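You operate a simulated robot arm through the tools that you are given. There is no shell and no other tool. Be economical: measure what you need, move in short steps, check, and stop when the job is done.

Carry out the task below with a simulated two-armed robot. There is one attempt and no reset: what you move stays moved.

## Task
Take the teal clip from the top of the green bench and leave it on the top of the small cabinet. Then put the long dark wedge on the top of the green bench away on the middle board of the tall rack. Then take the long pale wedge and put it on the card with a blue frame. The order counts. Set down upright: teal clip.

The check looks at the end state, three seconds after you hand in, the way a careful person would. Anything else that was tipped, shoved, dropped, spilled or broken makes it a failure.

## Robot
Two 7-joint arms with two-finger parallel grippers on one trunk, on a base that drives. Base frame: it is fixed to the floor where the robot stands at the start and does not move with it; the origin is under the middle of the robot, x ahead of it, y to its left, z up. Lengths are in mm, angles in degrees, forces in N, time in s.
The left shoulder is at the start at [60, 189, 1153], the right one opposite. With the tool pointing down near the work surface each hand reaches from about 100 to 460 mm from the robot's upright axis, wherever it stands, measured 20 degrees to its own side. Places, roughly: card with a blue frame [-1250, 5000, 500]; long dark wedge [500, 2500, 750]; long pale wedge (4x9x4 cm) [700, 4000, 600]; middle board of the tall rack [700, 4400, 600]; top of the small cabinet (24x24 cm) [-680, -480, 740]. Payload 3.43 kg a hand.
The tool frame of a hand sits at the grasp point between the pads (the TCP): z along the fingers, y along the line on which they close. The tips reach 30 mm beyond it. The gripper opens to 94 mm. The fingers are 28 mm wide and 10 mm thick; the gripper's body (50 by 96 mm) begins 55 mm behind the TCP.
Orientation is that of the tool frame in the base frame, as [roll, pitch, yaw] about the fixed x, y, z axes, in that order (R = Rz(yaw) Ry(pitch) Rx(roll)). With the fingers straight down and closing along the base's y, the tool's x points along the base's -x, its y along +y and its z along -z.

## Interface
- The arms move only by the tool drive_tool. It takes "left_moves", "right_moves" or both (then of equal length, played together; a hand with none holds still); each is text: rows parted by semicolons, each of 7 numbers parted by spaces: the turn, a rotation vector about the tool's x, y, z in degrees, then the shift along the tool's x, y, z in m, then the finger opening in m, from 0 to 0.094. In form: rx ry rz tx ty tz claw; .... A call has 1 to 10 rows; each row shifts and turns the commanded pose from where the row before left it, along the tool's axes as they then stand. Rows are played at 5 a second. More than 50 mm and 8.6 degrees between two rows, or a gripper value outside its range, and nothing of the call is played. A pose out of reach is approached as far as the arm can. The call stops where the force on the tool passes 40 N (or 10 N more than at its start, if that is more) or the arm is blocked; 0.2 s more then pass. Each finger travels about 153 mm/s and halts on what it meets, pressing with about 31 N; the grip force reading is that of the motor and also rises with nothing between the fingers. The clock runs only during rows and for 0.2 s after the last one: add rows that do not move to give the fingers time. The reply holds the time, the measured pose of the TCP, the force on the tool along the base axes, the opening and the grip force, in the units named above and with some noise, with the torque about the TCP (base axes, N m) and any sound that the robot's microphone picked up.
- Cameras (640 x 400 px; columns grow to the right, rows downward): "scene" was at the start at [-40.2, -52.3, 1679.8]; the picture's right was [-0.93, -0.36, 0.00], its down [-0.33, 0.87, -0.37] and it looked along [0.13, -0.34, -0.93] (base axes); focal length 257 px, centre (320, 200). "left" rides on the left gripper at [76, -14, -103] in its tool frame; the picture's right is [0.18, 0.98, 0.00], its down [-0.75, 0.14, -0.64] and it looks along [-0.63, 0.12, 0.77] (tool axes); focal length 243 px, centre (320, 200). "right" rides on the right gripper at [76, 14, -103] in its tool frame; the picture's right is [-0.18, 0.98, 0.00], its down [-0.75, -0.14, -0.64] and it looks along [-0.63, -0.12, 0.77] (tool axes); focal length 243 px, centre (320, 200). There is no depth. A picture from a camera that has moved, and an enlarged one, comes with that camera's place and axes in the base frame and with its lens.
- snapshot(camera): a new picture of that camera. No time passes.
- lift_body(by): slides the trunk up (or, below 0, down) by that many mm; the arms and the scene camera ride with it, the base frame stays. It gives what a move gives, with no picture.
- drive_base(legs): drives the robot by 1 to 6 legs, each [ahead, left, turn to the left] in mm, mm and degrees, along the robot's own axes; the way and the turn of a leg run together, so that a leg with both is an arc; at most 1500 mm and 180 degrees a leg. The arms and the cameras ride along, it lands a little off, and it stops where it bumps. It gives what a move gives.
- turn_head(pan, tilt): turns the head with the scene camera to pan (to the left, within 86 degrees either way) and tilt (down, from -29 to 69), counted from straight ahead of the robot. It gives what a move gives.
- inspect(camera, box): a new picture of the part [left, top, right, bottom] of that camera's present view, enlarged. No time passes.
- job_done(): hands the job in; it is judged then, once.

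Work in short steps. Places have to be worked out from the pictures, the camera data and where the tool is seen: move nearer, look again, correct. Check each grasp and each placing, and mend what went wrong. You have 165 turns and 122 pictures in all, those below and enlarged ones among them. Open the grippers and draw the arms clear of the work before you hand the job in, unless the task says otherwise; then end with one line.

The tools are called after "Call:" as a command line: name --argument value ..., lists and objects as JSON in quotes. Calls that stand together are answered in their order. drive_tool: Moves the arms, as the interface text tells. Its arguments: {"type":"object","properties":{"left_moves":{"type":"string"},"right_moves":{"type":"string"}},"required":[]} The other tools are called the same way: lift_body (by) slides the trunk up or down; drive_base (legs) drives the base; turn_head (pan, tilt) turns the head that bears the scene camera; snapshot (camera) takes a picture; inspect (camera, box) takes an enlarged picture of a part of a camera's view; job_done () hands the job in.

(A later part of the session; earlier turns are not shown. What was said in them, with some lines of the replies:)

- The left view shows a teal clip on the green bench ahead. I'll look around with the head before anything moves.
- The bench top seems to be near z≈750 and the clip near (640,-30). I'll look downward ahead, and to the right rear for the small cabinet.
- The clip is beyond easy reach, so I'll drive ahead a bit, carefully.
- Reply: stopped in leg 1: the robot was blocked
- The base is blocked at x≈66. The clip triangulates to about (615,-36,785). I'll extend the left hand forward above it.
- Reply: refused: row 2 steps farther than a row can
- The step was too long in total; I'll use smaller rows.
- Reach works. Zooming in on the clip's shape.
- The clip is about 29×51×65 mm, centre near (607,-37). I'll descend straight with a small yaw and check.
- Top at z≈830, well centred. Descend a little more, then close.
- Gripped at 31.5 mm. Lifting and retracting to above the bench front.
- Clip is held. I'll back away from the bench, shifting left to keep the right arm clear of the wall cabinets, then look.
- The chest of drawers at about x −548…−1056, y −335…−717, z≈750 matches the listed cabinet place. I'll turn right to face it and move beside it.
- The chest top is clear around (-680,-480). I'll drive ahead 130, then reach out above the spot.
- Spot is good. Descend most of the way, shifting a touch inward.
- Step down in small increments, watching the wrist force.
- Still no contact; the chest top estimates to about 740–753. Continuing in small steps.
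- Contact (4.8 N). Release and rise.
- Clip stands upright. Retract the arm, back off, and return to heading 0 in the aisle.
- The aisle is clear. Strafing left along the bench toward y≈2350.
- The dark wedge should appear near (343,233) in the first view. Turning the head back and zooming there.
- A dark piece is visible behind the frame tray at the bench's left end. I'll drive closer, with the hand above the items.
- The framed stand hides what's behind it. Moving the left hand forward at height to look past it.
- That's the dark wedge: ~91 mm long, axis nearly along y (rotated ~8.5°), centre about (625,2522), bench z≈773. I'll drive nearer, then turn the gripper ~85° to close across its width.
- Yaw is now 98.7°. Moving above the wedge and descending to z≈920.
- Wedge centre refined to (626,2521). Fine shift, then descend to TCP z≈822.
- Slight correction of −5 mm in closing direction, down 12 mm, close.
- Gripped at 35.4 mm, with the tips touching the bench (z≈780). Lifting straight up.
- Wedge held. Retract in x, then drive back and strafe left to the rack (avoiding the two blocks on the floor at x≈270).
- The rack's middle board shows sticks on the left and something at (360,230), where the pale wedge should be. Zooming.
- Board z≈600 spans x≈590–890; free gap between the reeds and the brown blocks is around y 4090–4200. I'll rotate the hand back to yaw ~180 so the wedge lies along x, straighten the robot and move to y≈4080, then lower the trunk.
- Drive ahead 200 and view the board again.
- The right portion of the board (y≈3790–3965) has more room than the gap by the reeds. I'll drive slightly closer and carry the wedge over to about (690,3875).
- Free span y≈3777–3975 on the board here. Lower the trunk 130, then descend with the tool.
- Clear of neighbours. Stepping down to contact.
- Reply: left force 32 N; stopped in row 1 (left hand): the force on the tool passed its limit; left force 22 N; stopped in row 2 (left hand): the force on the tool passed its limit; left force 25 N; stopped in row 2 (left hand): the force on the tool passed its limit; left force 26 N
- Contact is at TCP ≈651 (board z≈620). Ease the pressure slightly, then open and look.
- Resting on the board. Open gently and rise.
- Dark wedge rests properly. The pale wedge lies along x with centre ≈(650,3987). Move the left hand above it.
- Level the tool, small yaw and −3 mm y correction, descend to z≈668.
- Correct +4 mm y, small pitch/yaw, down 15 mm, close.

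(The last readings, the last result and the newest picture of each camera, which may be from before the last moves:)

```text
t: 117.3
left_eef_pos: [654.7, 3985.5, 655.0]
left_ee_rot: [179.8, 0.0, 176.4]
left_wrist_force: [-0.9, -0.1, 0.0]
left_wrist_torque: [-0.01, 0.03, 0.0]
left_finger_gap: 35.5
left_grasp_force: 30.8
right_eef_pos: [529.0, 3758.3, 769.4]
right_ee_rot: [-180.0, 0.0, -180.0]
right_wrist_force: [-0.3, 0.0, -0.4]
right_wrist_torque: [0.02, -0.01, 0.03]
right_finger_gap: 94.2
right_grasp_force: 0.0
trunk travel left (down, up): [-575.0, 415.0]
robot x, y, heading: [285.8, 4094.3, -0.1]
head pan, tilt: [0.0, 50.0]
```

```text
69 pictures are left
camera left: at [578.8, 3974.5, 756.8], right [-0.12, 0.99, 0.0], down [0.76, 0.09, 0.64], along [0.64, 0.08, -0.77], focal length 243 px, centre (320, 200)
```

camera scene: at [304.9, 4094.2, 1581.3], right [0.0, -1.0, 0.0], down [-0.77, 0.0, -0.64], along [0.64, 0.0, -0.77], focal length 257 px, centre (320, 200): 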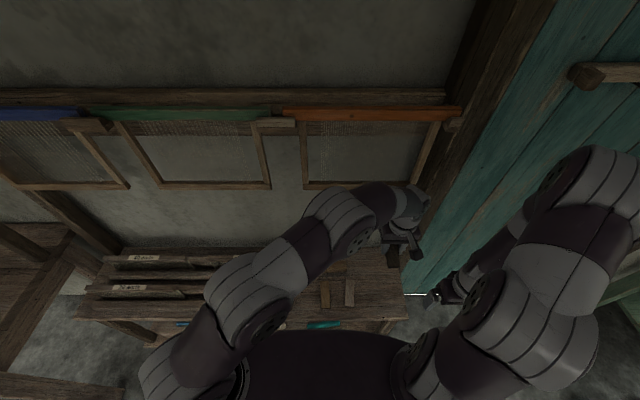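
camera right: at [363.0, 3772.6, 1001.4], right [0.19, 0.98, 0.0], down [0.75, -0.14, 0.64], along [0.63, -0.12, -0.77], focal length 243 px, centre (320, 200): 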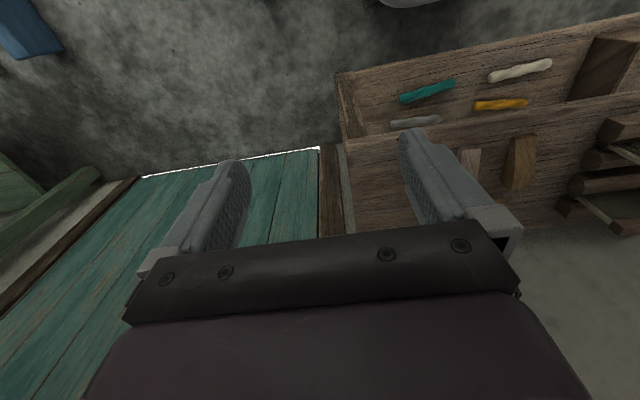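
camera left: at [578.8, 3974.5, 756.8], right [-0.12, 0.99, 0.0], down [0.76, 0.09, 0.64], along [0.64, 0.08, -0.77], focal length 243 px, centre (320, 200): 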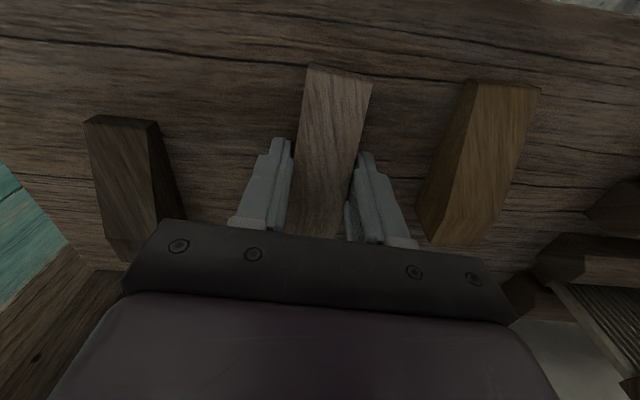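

Gripped. Lift it straight up high, then retract.

Call:
drive_tool --left_moves "0 0 0 0 0 -0.02 0.02; 0 0 0 0 0 -0.04 0.02; 0 0 0 0 0 -0.045 0.02; 0 0 0 0 0 -0.045 0.02; 0 0 0 0 0 -0.045 0.02; 0 0 0 0 0 -0.045 0.02; 0 0 0 0 0 0 0.02"

Call:
lift_body --by 150

Call:
drive_base --legs '[[-500, 0, 0]]'

Call:
snapshot --camera "left"

Call:
snapshot --camera "scene"

```text
t: 118.9
left_eef_pos: [653.4, 3981.6, 895.4]
left_ee_rot: [179.8, -0.1, 176.4]
left_wrist_force: [0.1, -0.7, -0.6]
left_wrist_torque: [0.01, -0.01, -0.04]
left_finger_gap: 35.2
left_grasp_force: 30.5
right_eef_pos: [529.4, 3758.0, 768.9]
right_ee_rot: [-179.9, 0.0, -180.0]
right_wrist_force: [1.1, -0.1, -0.4]
right_wrist_torque: [0.05, -0.03, -0.01]
right_finger_gap: 94.1
right_grasp_force: 0.0
trunk travel left (down, up): [-575.0, 415.0]
robot x, y, heading: [290.0, 4090.1, -0.3]
head pan, tilt: [0.0, 50.0]
```

```text
t: 120.7
left_eef_pos: [652.8, 3982.4, 1044.5]
left_ee_rot: [179.7, -0.1, 176.5]
left_wrist_force: [0.0, 0.5, -0.9]
left_wrist_torque: [0.01, -0.01, -0.05]
left_finger_gap: 35.0
left_grasp_force: 31.2
right_eef_pos: [529.0, 3757.8, 919.4]
right_ee_rot: [179.9, -0.1, -180.0]
right_wrist_force: [-0.1, 0.1, 0.6]
right_wrist_torque: [-0.01, 0.01, -0.02]
right_finger_gap: 93.8
right_grasp_force: 0.2
trunk travel left (down, up): [-725.0, 265.0]
robot x, y, heading: [291.4, 4090.0, -0.1]
head pan, tilt: [0.0, 50.0]
```

```text
t: 123.6
left_eef_pos: [159.6, 3983.9, 1044.1]
left_ee_rot: [179.9, 0.0, 176.4]
left_wrist_force: [0.2, -1.2, -0.5]
left_wrist_torque: [0.01, -0.04, 0.0]
left_finger_gap: 35.2
left_grasp_force: 31.0
right_eef_pos: [34.1, 3758.9, 919.4]
right_ee_rot: [-180.0, 0.0, -180.0]
right_wrist_force: [-0.6, 0.2, -0.2]
right_wrist_torque: [0.01, -0.01, 0.01]
right_finger_gap: 93.8
right_grasp_force: 0.1
trunk travel left (down, up): [-725.0, 265.0]
robot x, y, heading: [-206.3, 4092.0, -0.3]
head pan, tilt: [0.0, 50.0]
```

```text
68 pictures are left
camera left: at [82.7, 3973.4, 1146.8], right [-0.12, 0.99, 0.0], down [0.76, 0.09, 0.64], along [0.64, 0.08, -0.77], focal length 243 px, centre (320, 200)
```

left: 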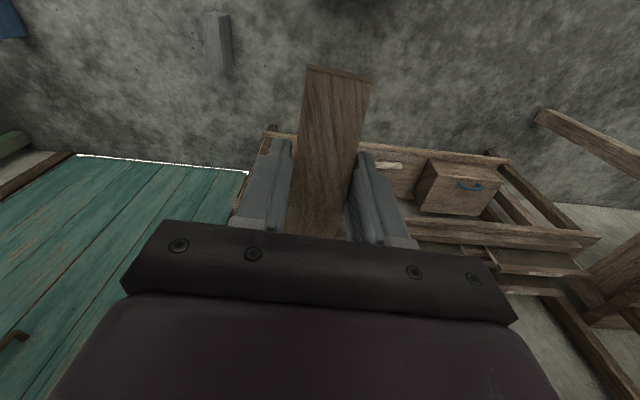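

```text
67 pictures are left
camera scene: at [-189.8, 4094.1, 1601.3], right [0.0, -1.0, 0.0], down [-0.77, 0.0, -0.64], along [0.64, 0.0, -0.77], focal length 257 px, centre (320, 200)
```

scene: 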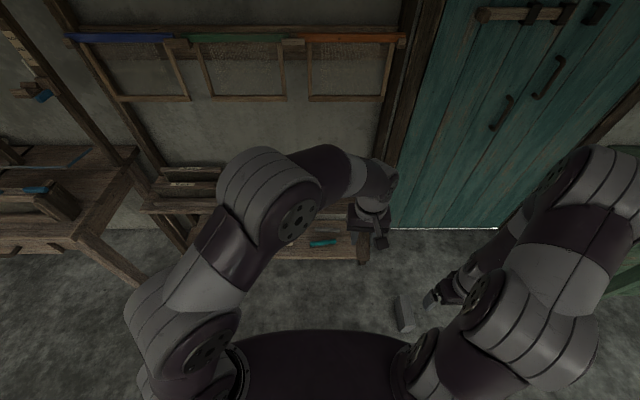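

Pale wedge held. Tuck the hand in toward the left side, then turn left toward the card.

Call:
drive_tool --left_moves "0 0 0 0 0.045 0 0.02; 0 0 0 0 0.045 0 0.02; 0 0 0 0 0.045 0 0.02; 0 0 0 0 0 0 0.02"

Call:
drive_base --legs '[[-200, 0, 0], [0, 0, 90]]'

Call:
turn_head --pan 30 --tilt 35

Call:
snapshot --camera "scene"

```text
t: 124.6
left_eef_pos: [167.0, 4116.4, 1046.5]
left_ee_rot: [179.8, -0.1, 176.4]
left_wrist_force: [1.0, -0.7, -0.5]
left_wrist_torque: [0.0, 0.0, -0.02]
left_finger_gap: 35.1
left_grasp_force: 30.7
right_eef_pos: [33.9, 3758.0, 919.5]
right_ee_rot: [-179.9, 0.2, 179.9]
right_wrist_force: [1.2, 0.6, 0.2]
right_wrist_torque: [-0.01, -0.01, 0.02]
right_finger_gap: 93.9
right_grasp_force: 0.0
trunk travel left (down, up): [-725.0, 265.0]
robot x, y, heading: [-207.3, 4095.7, -0.2]
head pan, tilt: [0.0, 50.0]
```

```text
t: 130.0
left_eef_pos: [-430.5, 4467.8, 1045.7]
left_ee_rot: [179.9, 0.0, -93.4]
left_wrist_force: [0.5, 0.2, -0.4]
left_wrist_torque: [0.03, -0.03, -0.01]
left_finger_gap: 35.3
left_grasp_force: 30.8
right_eef_pos: [-71.9, 4337.0, 918.8]
right_ee_rot: [179.9, 0.0, -89.8]
right_wrist_force: [-0.1, 0.4, -0.2]
right_wrist_torque: [0.02, 0.03, 0.02]
right_finger_gap: 94.0
right_grasp_force: 0.1
trunk travel left (down, up): [-725.0, 265.0]
robot x, y, heading: [-405.2, 4097.3, 90.3]
head pan, tilt: [0.0, 50.0]
```

```text
t: 131.0
left_eef_pos: [-429.8, 4467.6, 1045.9]
left_ee_rot: [179.9, 0.0, -93.4]
left_wrist_force: [-0.6, -0.9, 0.1]
left_wrist_torque: [-0.03, -0.01, -0.02]
left_finger_gap: 35.0
left_grasp_force: 30.7
right_eef_pos: [-71.3, 4336.8, 919.4]
right_ee_rot: [179.9, 0.1, -89.8]
right_wrist_force: [0.2, -0.1, -0.7]
right_wrist_torque: [-0.03, 0.02, 0.01]
right_finger_gap: 93.8
right_grasp_force: 0.1
trunk travel left (down, up): [-725.0, 265.0]
robot x, y, heading: [-405.1, 4097.0, 90.4]
head pan, tilt: [30.0, 35.0]
```

```text
66 pictures are left
camera scene: at [-449.9, 4111.0, 1623.0], right [0.86, 0.5, 0.0], down [0.29, -0.5, -0.82], along [-0.41, 0.71, -0.57], focal length 257 px, centre (320, 200)
```

scene: 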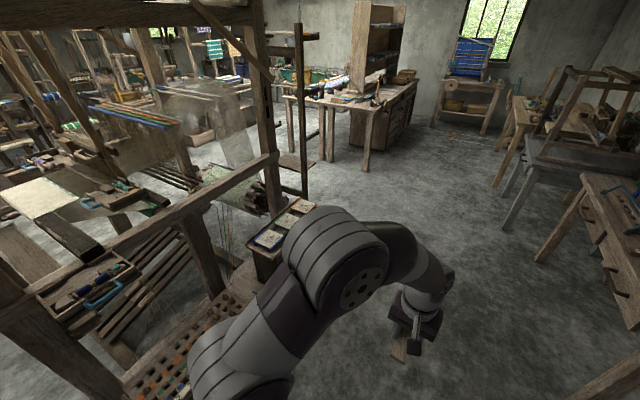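

The box with cards is at (280,225). Zooming.

Call:
inspect --camera "scene" --box '[220, 180, 348, 260]'

```text
5.00 times, centred on (284, 220) of scene
camera zoom: at [-449.9, 4111.0, 1623.0], right [0.86, 0.5, 0.0], down [0.29, -0.5, -0.82], along [-0.41, 0.71, -0.57], focal length 1284 px, centre (500, 100)
```

zoom: 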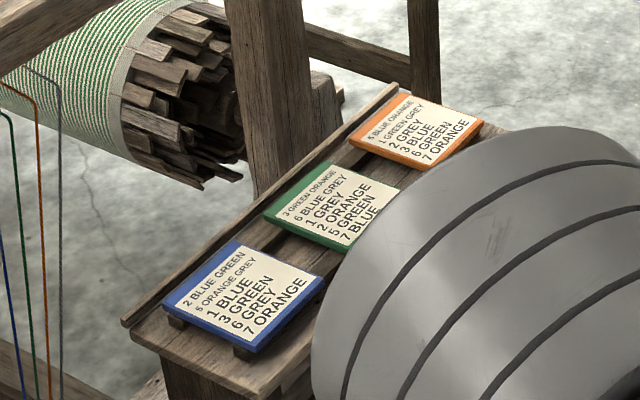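

The blue-framed card is ~143 mm square, centred near (-1315,4970). I'll turn to face -x and come alongside, stopping short.

Call:
drive_base --legs '[[0, 0, 90], [0, -900, 0], [250, 0, 0]]'

Call:
turn_head --pan 0 --tilt 45

Call:
snapshot --camera "scene"

Call:
snapshot --camera "left"

```text
t: 141.1
left_eef_pos: [-1049.7, 4972.3, 1045.9]
left_ee_rot: [179.8, 0.0, -2.1]
left_wrist_force: [0.3, -0.2, -1.4]
left_wrist_torque: [-0.03, 0.0, 0.05]
left_finger_gap: 35.1
left_grasp_force: 31.3
right_eef_pos: [-927.3, 5335.2, 918.5]
right_ee_rot: [-180.0, 0.1, 1.5]
right_wrist_force: [0.0, -0.4, 0.0]
right_wrist_torque: [0.0, 0.0, 0.0]
right_finger_gap: 93.8
right_grasp_force: 0.0
trunk travel left (down, up): [-725.0, 265.0]
robot x, y, heading: [-676.3, 5007.0, -178.7]
head pan, tilt: [30.0, 35.0]
```

```text
t: 142.0
left_eef_pos: [-1049.3, 4972.4, 1045.5]
left_ee_rot: [180.0, -0.1, -2.0]
left_wrist_force: [1.1, -0.3, -0.2]
left_wrist_torque: [0.02, 0.02, -0.05]
left_finger_gap: 35.2
left_grasp_force: 30.7
right_eef_pos: [-926.7, 5333.8, 919.2]
right_ee_rot: [-180.0, 0.0, 1.6]
right_wrist_force: [-0.2, -0.4, -0.2]
right_wrist_torque: [0.01, -0.01, 0.0]
right_finger_gap: 94.0
right_grasp_force: 0.0
trunk travel left (down, up): [-725.0, 265.0]
robot x, y, heading: [-675.3, 5007.3, -178.6]
head pan, tilt: [0.0, 45.0]
```

```text
64 pictures are left
camera scene: at [-698.9, 5005.4, 1608.3], right [-0.03, 1.0, 0.0], down [0.71, 0.02, -0.71], along [-0.71, -0.02, -0.71], focal length 257 px, centre (320, 200)
```

scene: 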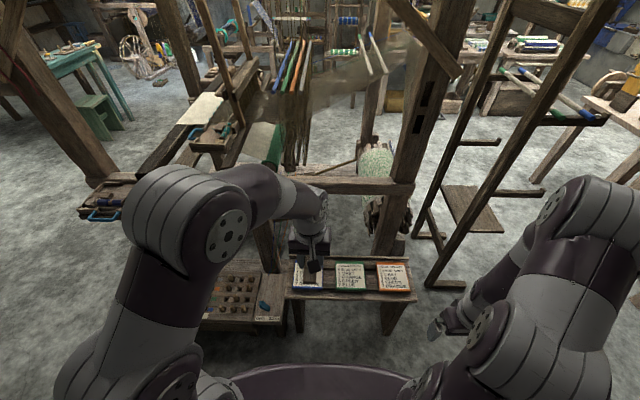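

```text
63 pictures are left
camera left: at [-971.9, 4983.6, 1147.7], right [0.15, -0.99, 0.0], down [-0.76, -0.11, 0.64], along [-0.63, -0.1, -0.77], focal length 243 px, centre (320, 200)
```

left: 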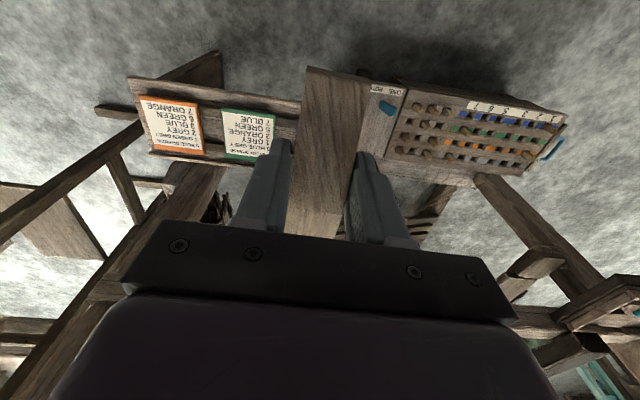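

Card surface at z≈564; blue card centre ≈(-1273,4935). Drive 110 ahead and lower the trunk.

Call:
drive_base --legs '[[110, 0, 0]]'

Call:
lift_body --by -150

Call:
snapshot --camera "scene"

Call:
snapshot --camera "left"

```text
t: 143.2
left_eef_pos: [-1161.5, 4970.6, 1045.3]
left_ee_rot: [179.9, 0.0, -2.1]
left_wrist_force: [0.0, -0.4, 0.1]
left_wrist_torque: [0.03, -0.05, -0.03]
left_finger_gap: 35.3
left_grasp_force: 30.7
right_eef_pos: [-1037.9, 5331.1, 919.2]
right_ee_rot: [179.9, 0.1, 1.5]
right_wrist_force: [0.4, -0.5, 0.1]
right_wrist_torque: [0.01, -0.01, 0.01]
right_finger_gap: 94.2
right_grasp_force: 0.1
trunk travel left (down, up): [-725.0, 265.0]
robot x, y, heading: [-787.1, 4998.9, -178.7]
head pan, tilt: [0.0, 45.0]
```

```text
t: 145.0
left_eef_pos: [-1161.9, 4969.0, 896.2]
left_ee_rot: [180.0, 0.0, -2.2]
left_wrist_force: [0.2, -0.7, -0.3]
left_wrist_torque: [-0.04, -0.04, -0.01]
left_finger_gap: 35.1
left_grasp_force: 30.7
right_eef_pos: [-1037.6, 5330.8, 768.0]
right_ee_rot: [-180.0, 0.0, 1.6]
right_wrist_force: [-0.3, -0.2, 0.5]
right_wrist_torque: [-0.01, -0.02, -0.02]
right_finger_gap: 94.2
right_grasp_force: 0.1
trunk travel left (down, up): [-575.0, 415.0]
robot x, y, heading: [-792.4, 5002.9, -178.5]
head pan, tilt: [0.0, 45.0]
```

```text
62 pictures are left
camera scene: at [-810.5, 5002.6, 1458.3], right [-0.03, 1.0, 0.0], down [0.71, 0.02, -0.71], along [-0.71, -0.02, -0.71], focal length 257 px, centre (320, 200)
```

scene: 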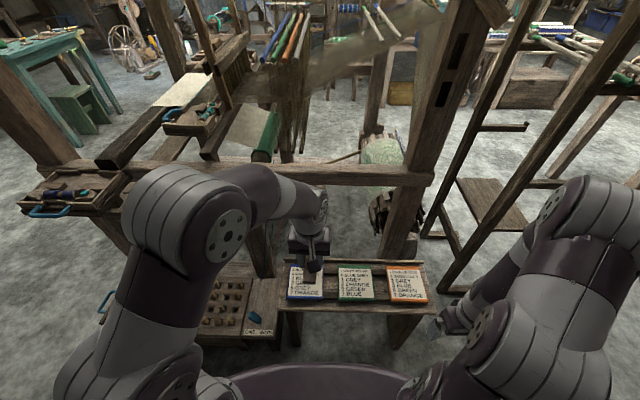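

```text
61 pictures are left
camera left: at [-1083.5, 4981.1, 997.8], right [0.15, -0.99, 0.0], down [-0.76, -0.11, 0.64], along [-0.63, -0.1, -0.77], focal length 243 px, centre (320, 200)
```

left: 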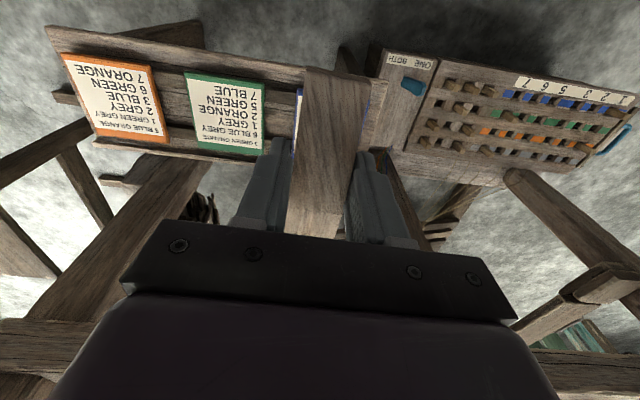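

Moving above the blue card (TCP ≈ (-1272,4934)) and descending to z≈720.

Call:
drive_tool --left_moves "0 0 0 -0.036 0.013 0.02 0.02; 0 0 0 -0.036 0.013 0.02 0.02; 0 0 0 -0.037 0.013 0.02 0.02; 0 0 0 0 0 0.04 0.02; 0 0 0 0 0 0.04 0.02; 0 0 0 0 0 0.036 0.02; 0 0 0 0 0 0 0.02"

Call:
snapshot --camera "left"

Call:
inspect --camera "scene" --box '[250, 220, 410, 320]'

```text
t: 146.6
left_eef_pos: [-1271.7, 4933.7, 720.2]
left_ee_rot: [179.8, 0.0, -2.1]
left_wrist_force: [0.6, 0.1, 0.6]
left_wrist_torque: [-0.02, 0.03, 0.03]
left_finger_gap: 35.0
left_grasp_force: 30.7
right_eef_pos: [-1036.4, 5332.0, 769.4]
right_ee_rot: [180.0, 0.0, 1.5]
right_wrist_force: [0.5, 0.7, -0.8]
right_wrist_torque: [0.0, 0.0, 0.01]
right_finger_gap: 94.1
right_grasp_force: 0.0
trunk travel left (down, up): [-575.0, 415.0]
robot x, y, heading: [-790.7, 5002.6, -178.8]
head pan, tilt: [0.0, 45.0]
```

```text
60 pictures are left
camera left: at [-1193.4, 4945.5, 822.4], right [0.15, -0.99, 0.0], down [-0.76, -0.11, 0.64], along [-0.64, -0.1, -0.77], focal length 243 px, centre (320, 200)
```

left: 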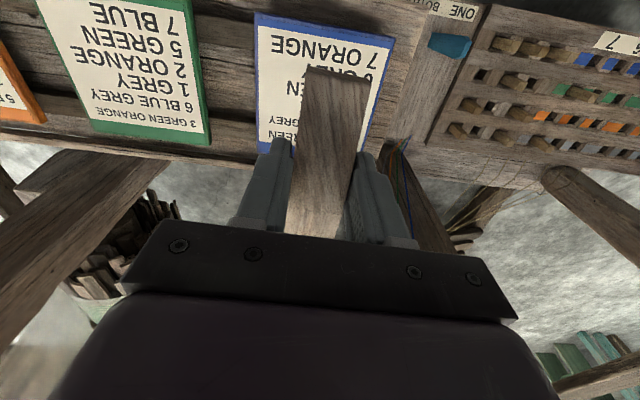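

```text
4.00 times, centred on (330, 270) of scene
camera zoom: at [-810.3, 5002.6, 1458.3], right [-0.03, 1.0, 0.0], down [0.71, 0.02, -0.71], along [-0.71, -0.02, -0.71], focal length 1028 px, centre (280, -80)
```

zoom: 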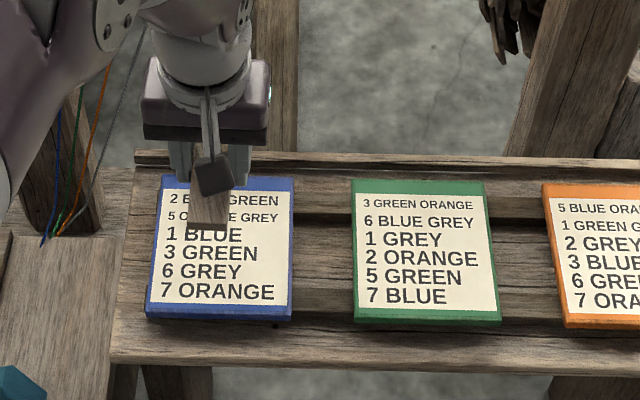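

Card is flat, centre ≈(-1280,4935), z≈560. Shift 12 mm farther and descend to ~625.

Call:
drive_tool --left_moves "0 0 0 -0.012 0 0.03 0.02; 0 0 0 0 0 0.035 0.02; 0 0 0 0 0 0.03 0.02; 0 0 0 0 0 0 0.02"

Call:
snapshot --camera "left"

Call:
inspect --camera "scene" --box '[250, 220, 410, 320]'

```text
t: 147.6
left_eef_pos: [-1282.6, 4934.1, 624.7]
left_ee_rot: [180.0, 0.0, -2.1]
left_wrist_force: [-0.4, -0.4, -0.1]
left_wrist_torque: [0.01, 0.04, -0.03]
left_finger_gap: 35.3
left_grasp_force: 30.6
right_eef_pos: [-1037.9, 5330.7, 770.0]
right_ee_rot: [-180.0, 0.1, 1.5]
right_wrist_force: [-0.6, 0.9, -1.0]
right_wrist_torque: [0.01, -0.02, -0.02]
right_finger_gap: 93.9
right_grasp_force: 0.2
trunk travel left (down, up): [-575.0, 415.0]
robot x, y, heading: [-786.5, 5006.7, -178.7]
head pan, tilt: [0.0, 45.0]
```

```text
58 pictures are left
camera left: at [-1204.9, 4946.6, 726.5], right [0.15, -0.99, 0.0], down [-0.76, -0.11, 0.64], along [-0.63, -0.1, -0.77], focal length 243 px, centre (320, 200)
```

left: 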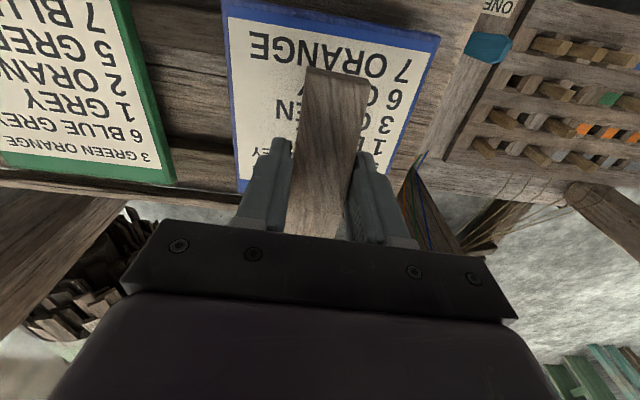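

```text
4.00 times, centred on (330, 270) of scene
camera zoom: at [-810.3, 5002.7, 1458.3], right [-0.03, 1.0, 0.0], down [0.71, 0.02, -0.71], along [-0.71, -0.02, -0.71], focal length 1028 px, centre (280, -80)
```

zoom: 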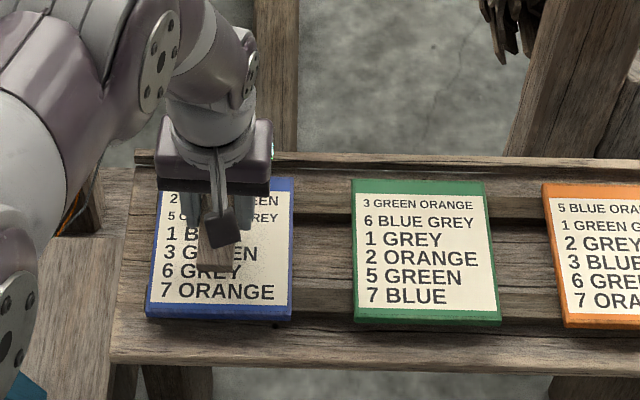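

Well centred. Stepping down to contact.

Call:
drive_tool --left_moves "0 0 0 0 0 0.006 0.02; 0 0 0 0 0 0.006 0.02; 0 0 0 0 0 0.004 0.02; 0 0 0 0 0 0 0.02"

```text
t: 148.6
left_eef_pos: [-1283.5, 4934.5, 607.4]
left_ee_rot: [180.0, -0.2, -2.1]
left_wrist_force: [0.1, -0.1, -0.7]
left_wrist_torque: [0.01, -0.01, 0.01]
left_finger_gap: 35.2
left_grasp_force: 31.7
right_eef_pos: [-1037.7, 5331.4, 769.5]
right_ee_rot: [-180.0, -0.1, 1.5]
right_wrist_force: [-0.1, 0.0, 0.7]
right_wrist_torque: [0.0, -0.06, -0.02]
right_finger_gap: 94.2
right_grasp_force: 0.1
trunk travel left (down, up): [-575.0, 415.0]
robot x, y, heading: [-789.5, 5000.4, -178.5]
head pan, tilt: [0.0, 45.0]
```

No contact yet; another small step.

Call:
drive_tool --left_moves "0 0 0 0 0 0.003 0.02; 0 0 0 0 0 0.002 0.02; 0 0 0 0 0 0 0.02"

```text
t: 149.4
left_eef_pos: [-1284.9, 4933.5, 603.9]
left_ee_rot: [179.9, 0.1, -2.1]
left_wrist_force: [0.6, 0.9, -0.1]
left_wrist_torque: [0.01, 0.03, 0.0]
left_finger_gap: 35.3
left_grasp_force: 31.5
right_eef_pos: [-1037.0, 5331.8, 770.4]
right_ee_rot: [180.0, 0.0, 1.6]
right_wrist_force: [0.4, -1.1, -0.2]
right_wrist_torque: [0.0, 0.03, 0.04]
right_finger_gap: 94.2
right_grasp_force: 0.2
trunk travel left (down, up): [-575.0, 415.0]
robot x, y, heading: [-785.8, 5002.7, -178.6]
head pan, tilt: [0.0, 45.0]
```

Again.

Call:
drive_tool --left_moves "0 0 0 0 0 0.002 0.02; 0 0 0 0 0 0.002 0.02; 0 0 0 0 0 0 0.02"

```text
t: 150.2
left_eef_pos: [-1284.1, 4934.8, 599.5]
left_ee_rot: [179.9, -0.1, -2.1]
left_wrist_force: [0.7, -0.1, -0.1]
left_wrist_torque: [0.02, 0.01, -0.01]
left_finger_gap: 35.4
left_grasp_force: 30.7
right_eef_pos: [-1038.2, 5332.2, 769.5]
right_ee_rot: [-180.0, 0.1, 1.5]
right_wrist_force: [-0.4, -0.2, -0.1]
right_wrist_torque: [-0.02, 0.01, -0.01]
right_finger_gap: 93.9
right_grasp_force: 0.0
trunk travel left (down, up): [-575.0, 415.0]
robot x, y, heading: [-789.6, 5002.2, -178.6]
head pan, tilt: [0.0, 45.0]
```

Again.

Call:
drive_tool --left_moves "0 0 0 0 0 0.002 0.02; 0 0 0 0 0 0.002 0.02; 0 0 0 0 0 0 0.02"

```text
t: 151.0
left_eef_pos: [-1283.9, 4933.9, 596.3]
left_ee_rot: [179.9, 0.0, -2.1]
left_wrist_force: [0.0, -0.1, -0.7]
left_wrist_torque: [0.02, 0.02, 0.01]
left_finger_gap: 35.2
left_grasp_force: 30.8
right_eef_pos: [-1039.1, 5330.6, 768.4]
right_ee_rot: [180.0, 0.0, 1.5]
right_wrist_force: [0.2, 0.3, -0.4]
right_wrist_torque: [0.01, -0.03, 0.03]
right_finger_gap: 93.9
right_grasp_force: 0.1
trunk travel left (down, up): [-575.0, 415.0]
robot x, y, heading: [-788.6, 5004.0, -178.5]
head pan, tilt: [0.0, 45.0]
```

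Still free; check the view from the side of the scene camera and step further.

Call:
drive_tool --left_moves "0 0 0 0 0 0.002 0.02; 0 0 0 0 0 0.002 0.02; 0 0 0 0 0 0 0.02"

Call:
inspect --camera "left" --box '[220, 0, 440, 140]'

```text
t: 151.8
left_eef_pos: [-1282.9, 4935.6, 591.6]
left_ee_rot: [180.0, -0.1, -2.1]
left_wrist_force: [0.0, -1.0, 0.4]
left_wrist_torque: [-0.02, -0.02, 0.0]
left_finger_gap: 35.4
left_grasp_force: 30.7
right_eef_pos: [-1038.2, 5330.4, 768.5]
right_ee_rot: [180.0, 0.0, 1.5]
right_wrist_force: [1.8, -0.1, 0.0]
right_wrist_torque: [-0.02, 0.01, 0.0]
right_finger_gap: 93.7
right_grasp_force: 0.1
trunk travel left (down, up): [-575.0, 415.0]
robot x, y, heading: [-788.3, 5002.2, -178.7]
head pan, tilt: [0.0, 45.0]
```

```text
2.86 times, centred on (330, 70) of left
camera zoom: at [-1205.7, 4946.7, 693.9], right [0.15, -0.99, 0.0], down [-0.76, -0.11, 0.64], along [-0.63, -0.1, -0.77], focal length 693 px, centre (291, 571)
```

zoom: 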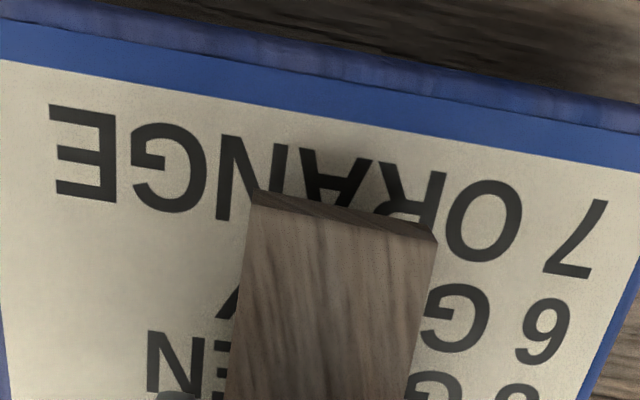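

Shadow close beneath; a bit more.

Call:
drive_tool --left_moves "0 0 0 0 0 0.002 0.02; 0 0 0 0 0 0.002 0.02; 0 0 0 0 0 0 0.02"

```text
t: 152.6
left_eef_pos: [-1284.2, 4935.9, 588.1]
left_ee_rot: [179.8, -0.1, -2.2]
left_wrist_force: [-0.5, -0.3, -0.5]
left_wrist_torque: [0.0, -0.03, 0.02]
left_finger_gap: 35.2
left_grasp_force: 31.3
right_eef_pos: [-1037.8, 5331.5, 768.8]
right_ee_rot: [-179.9, 0.0, 1.5]
right_wrist_force: [1.1, 0.2, -0.5]
right_wrist_torque: [-0.01, 0.02, 0.0]
right_finger_gap: 94.0
right_grasp_force: 0.2
trunk travel left (down, up): [-575.0, 415.0]
robot x, y, heading: [-786.9, 5002.3, -178.7]
head pan, tilt: [0.0, 45.0]
```

Call:
drive_tool --left_moves "0 0 0 0 0 0.002 0.02; 0 0 0 0 0 0.002 0.02; 0 0 0 0 0 0 0.02"

```text
t: 153.4
left_eef_pos: [-1284.6, 4935.4, 583.7]
left_ee_rot: [179.9, 0.0, -2.2]
left_wrist_force: [0.6, 0.6, 6.0]
left_wrist_torque: [-0.03, -0.22, 0.02]
left_finger_gap: 35.2
left_grasp_force: 31.3
right_eef_pos: [-1038.2, 5331.8, 769.2]
right_ee_rot: [-180.0, 0.0, 1.5]
right_wrist_force: [0.1, 0.6, -0.7]
right_wrist_torque: [0.03, 0.0, 0.01]
right_finger_gap: 94.1
right_grasp_force: 0.0
trunk travel left (down, up): [-575.0, 415.0]
robot x, y, heading: [-789.3, 5003.3, -178.7]
head pan, tilt: [0.0, 45.0]
```

Contact at 6 N. Open slowly, then look before rising.

Call:
drive_tool --left_moves "0 0 0 0 0 0 0.037; 0 0 0 0 0 0 0.04; 0 0 0 0 0 0 0.045; 0 0 0 0 0 0 0.055; 0 0 0 0 0 0 0.055"

Call:
snapshot --camera "left"

```text
t: 154.6
left_eef_pos: [-1282.6, 4934.9, 582.9]
left_ee_rot: [179.9, 0.0, -2.1]
left_wrist_force: [-0.7, -0.6, 0.8]
left_wrist_torque: [0.02, 0.01, 0.01]
left_finger_gap: 54.9
left_grasp_force: 0.1
right_eef_pos: [-1038.1, 5331.4, 769.2]
right_ee_rot: [180.0, 0.1, 1.6]
right_wrist_force: [0.4, 0.0, 1.0]
right_wrist_torque: [0.02, -0.01, -0.01]
right_finger_gap: 93.8
right_grasp_force: 0.1
trunk travel left (down, up): [-575.0, 415.0]
robot x, y, heading: [-786.7, 5002.7, -178.7]
head pan, tilt: [0.0, 45.0]
```

```text
55 pictures are left
camera left: at [-1206.2, 4946.4, 685.8], right [0.15, -0.99, 0.0], down [-0.76, -0.11, 0.64], along [-0.63, -0.1, -0.77], focal length 243 px, centre (320, 200)
```

left: 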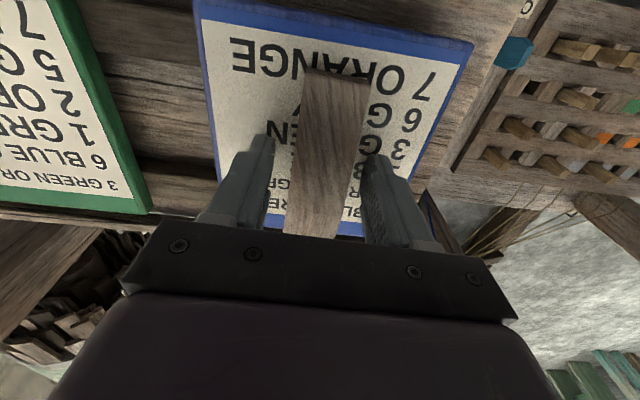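

Rise straight up and check.

Call:
drive_tool --left_moves "0 0 0 0 0 -0.02 0.055; 0 0 0 0 0 -0.04 0.055; 0 0 0 0 0 -0.045 0.055; 0 0 0 0 0 -0.045 0.055; 0 0 0 0 0 -0.045 0.055; 0 0 0 0.03 0 -0.035 0.055; 0 0 0 0.045 0 0 0.055; 0 0 0 0.045 0 0 0.055"

Call:
snapshot --camera "left"

Call:
inspect --camera "scene" --box '[250, 220, 410, 320]'

```text
t: 156.4
left_eef_pos: [-1162.2, 4929.9, 812.5]
left_ee_rot: [179.8, 0.0, -2.2]
left_wrist_force: [0.1, -0.1, -0.7]
left_wrist_torque: [0.03, 0.02, -0.02]
left_finger_gap: 55.0
left_grasp_force: 0.1
right_eef_pos: [-1038.5, 5330.4, 770.0]
right_ee_rot: [-179.9, 0.1, 1.5]
right_wrist_force: [0.3, 0.1, 0.1]
right_wrist_torque: [-0.03, -0.01, 0.04]
right_finger_gap: 94.0
right_grasp_force: 0.0
trunk travel left (down, up): [-575.0, 415.0]
robot x, y, heading: [-786.5, 5006.6, -178.3]
head pan, tilt: [0.0, 45.0]
```

```text
54 pictures are left
camera left: at [-1084.3, 4941.2, 914.8], right [0.15, -0.99, 0.0], down [-0.76, -0.11, 0.64], along [-0.63, -0.1, -0.77], focal length 243 px, centre (320, 200)
```

left: 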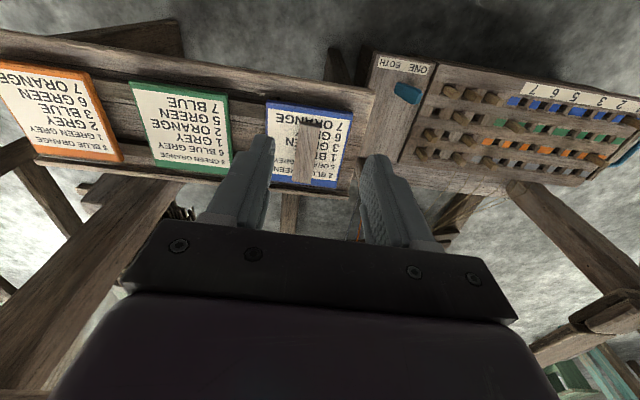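

```text
4.00 times, centred on (330, 270) of scene
camera zoom: at [-809.2, 5002.6, 1458.3], right [-0.03, 1.0, 0.0], down [0.71, 0.02, -0.71], along [-0.71, -0.02, -0.71], focal length 1028 px, centre (280, -80)
```

zoom: 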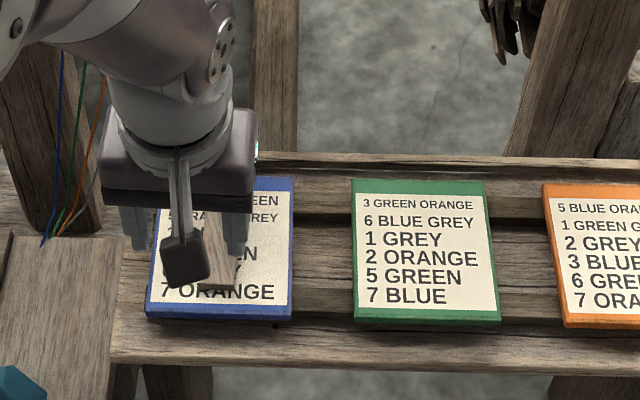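

The pale wedge lies on the blue card. Back away and take a last look.

Call:
drive_base --legs '[[-250, 0, 0]]'

Call:
snapshot --camera "left"

Call:
inspect --camera "scene" --box '[230, 180, 430, 305]'

```text
t: 158.2
left_eef_pos: [-912.1, 4936.5, 813.4]
left_ee_rot: [179.9, 0.0, -2.1]
left_wrist_force: [1.7, -0.1, 0.4]
left_wrist_torque: [-0.01, 0.03, -0.01]
left_finger_gap: 55.0
left_grasp_force: 0.1
right_eef_pos: [-786.4, 5339.2, 769.9]
right_ee_rot: [-180.0, -0.1, 1.4]
right_wrist_force: [-0.7, 0.3, -0.8]
right_wrist_torque: [-0.01, -0.02, -0.01]
right_finger_gap: 93.9
right_grasp_force: 0.0
trunk travel left (down, up): [-575.0, 415.0]
robot x, y, heading: [-535.9, 5008.4, -178.5]
head pan, tilt: [0.0, 45.0]
```

```text
52 pictures are left
camera left: at [-834.0, 4947.7, 914.8], right [0.15, -0.99, 0.0], down [-0.76, -0.11, 0.64], along [-0.64, -0.1, -0.77], focal length 243 px, centre (320, 200)
```

left: 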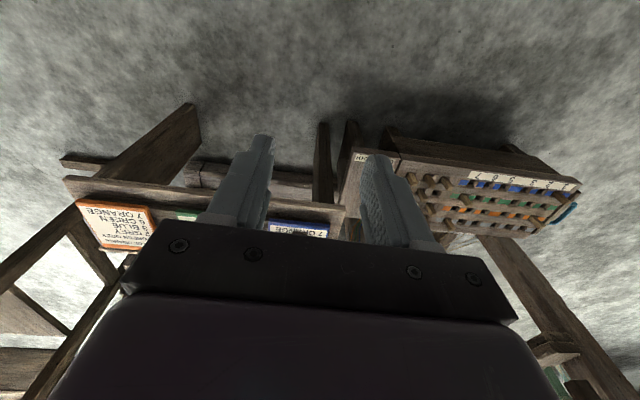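

```text
3.20 times, centred on (330, 242) of scene
camera zoom: at [-558.3, 5008.9, 1458.3], right [-0.02, 1.0, 0.0], down [0.71, 0.02, -0.71], along [-0.71, -0.02, -0.71], focal length 822 px, centre (288, 64)
```

zoom: 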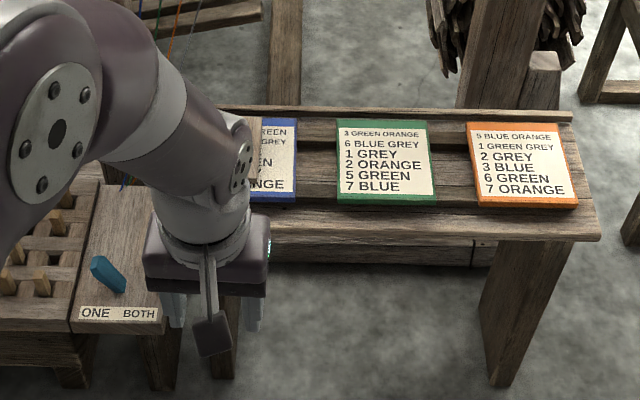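

All three objects are placed and the hands are clear. Handing in.

Call:
job_done

```text
The job is handed in.
```

The job is handed in: the teal clip stands upright on the small cabinet, the dark wedge is on the rack's middle board, and the pale wedge lies on the blue-framed card. I took the small cabinet to be the drawer chest at the listed place, though its top measured larger than 24x24 cm.
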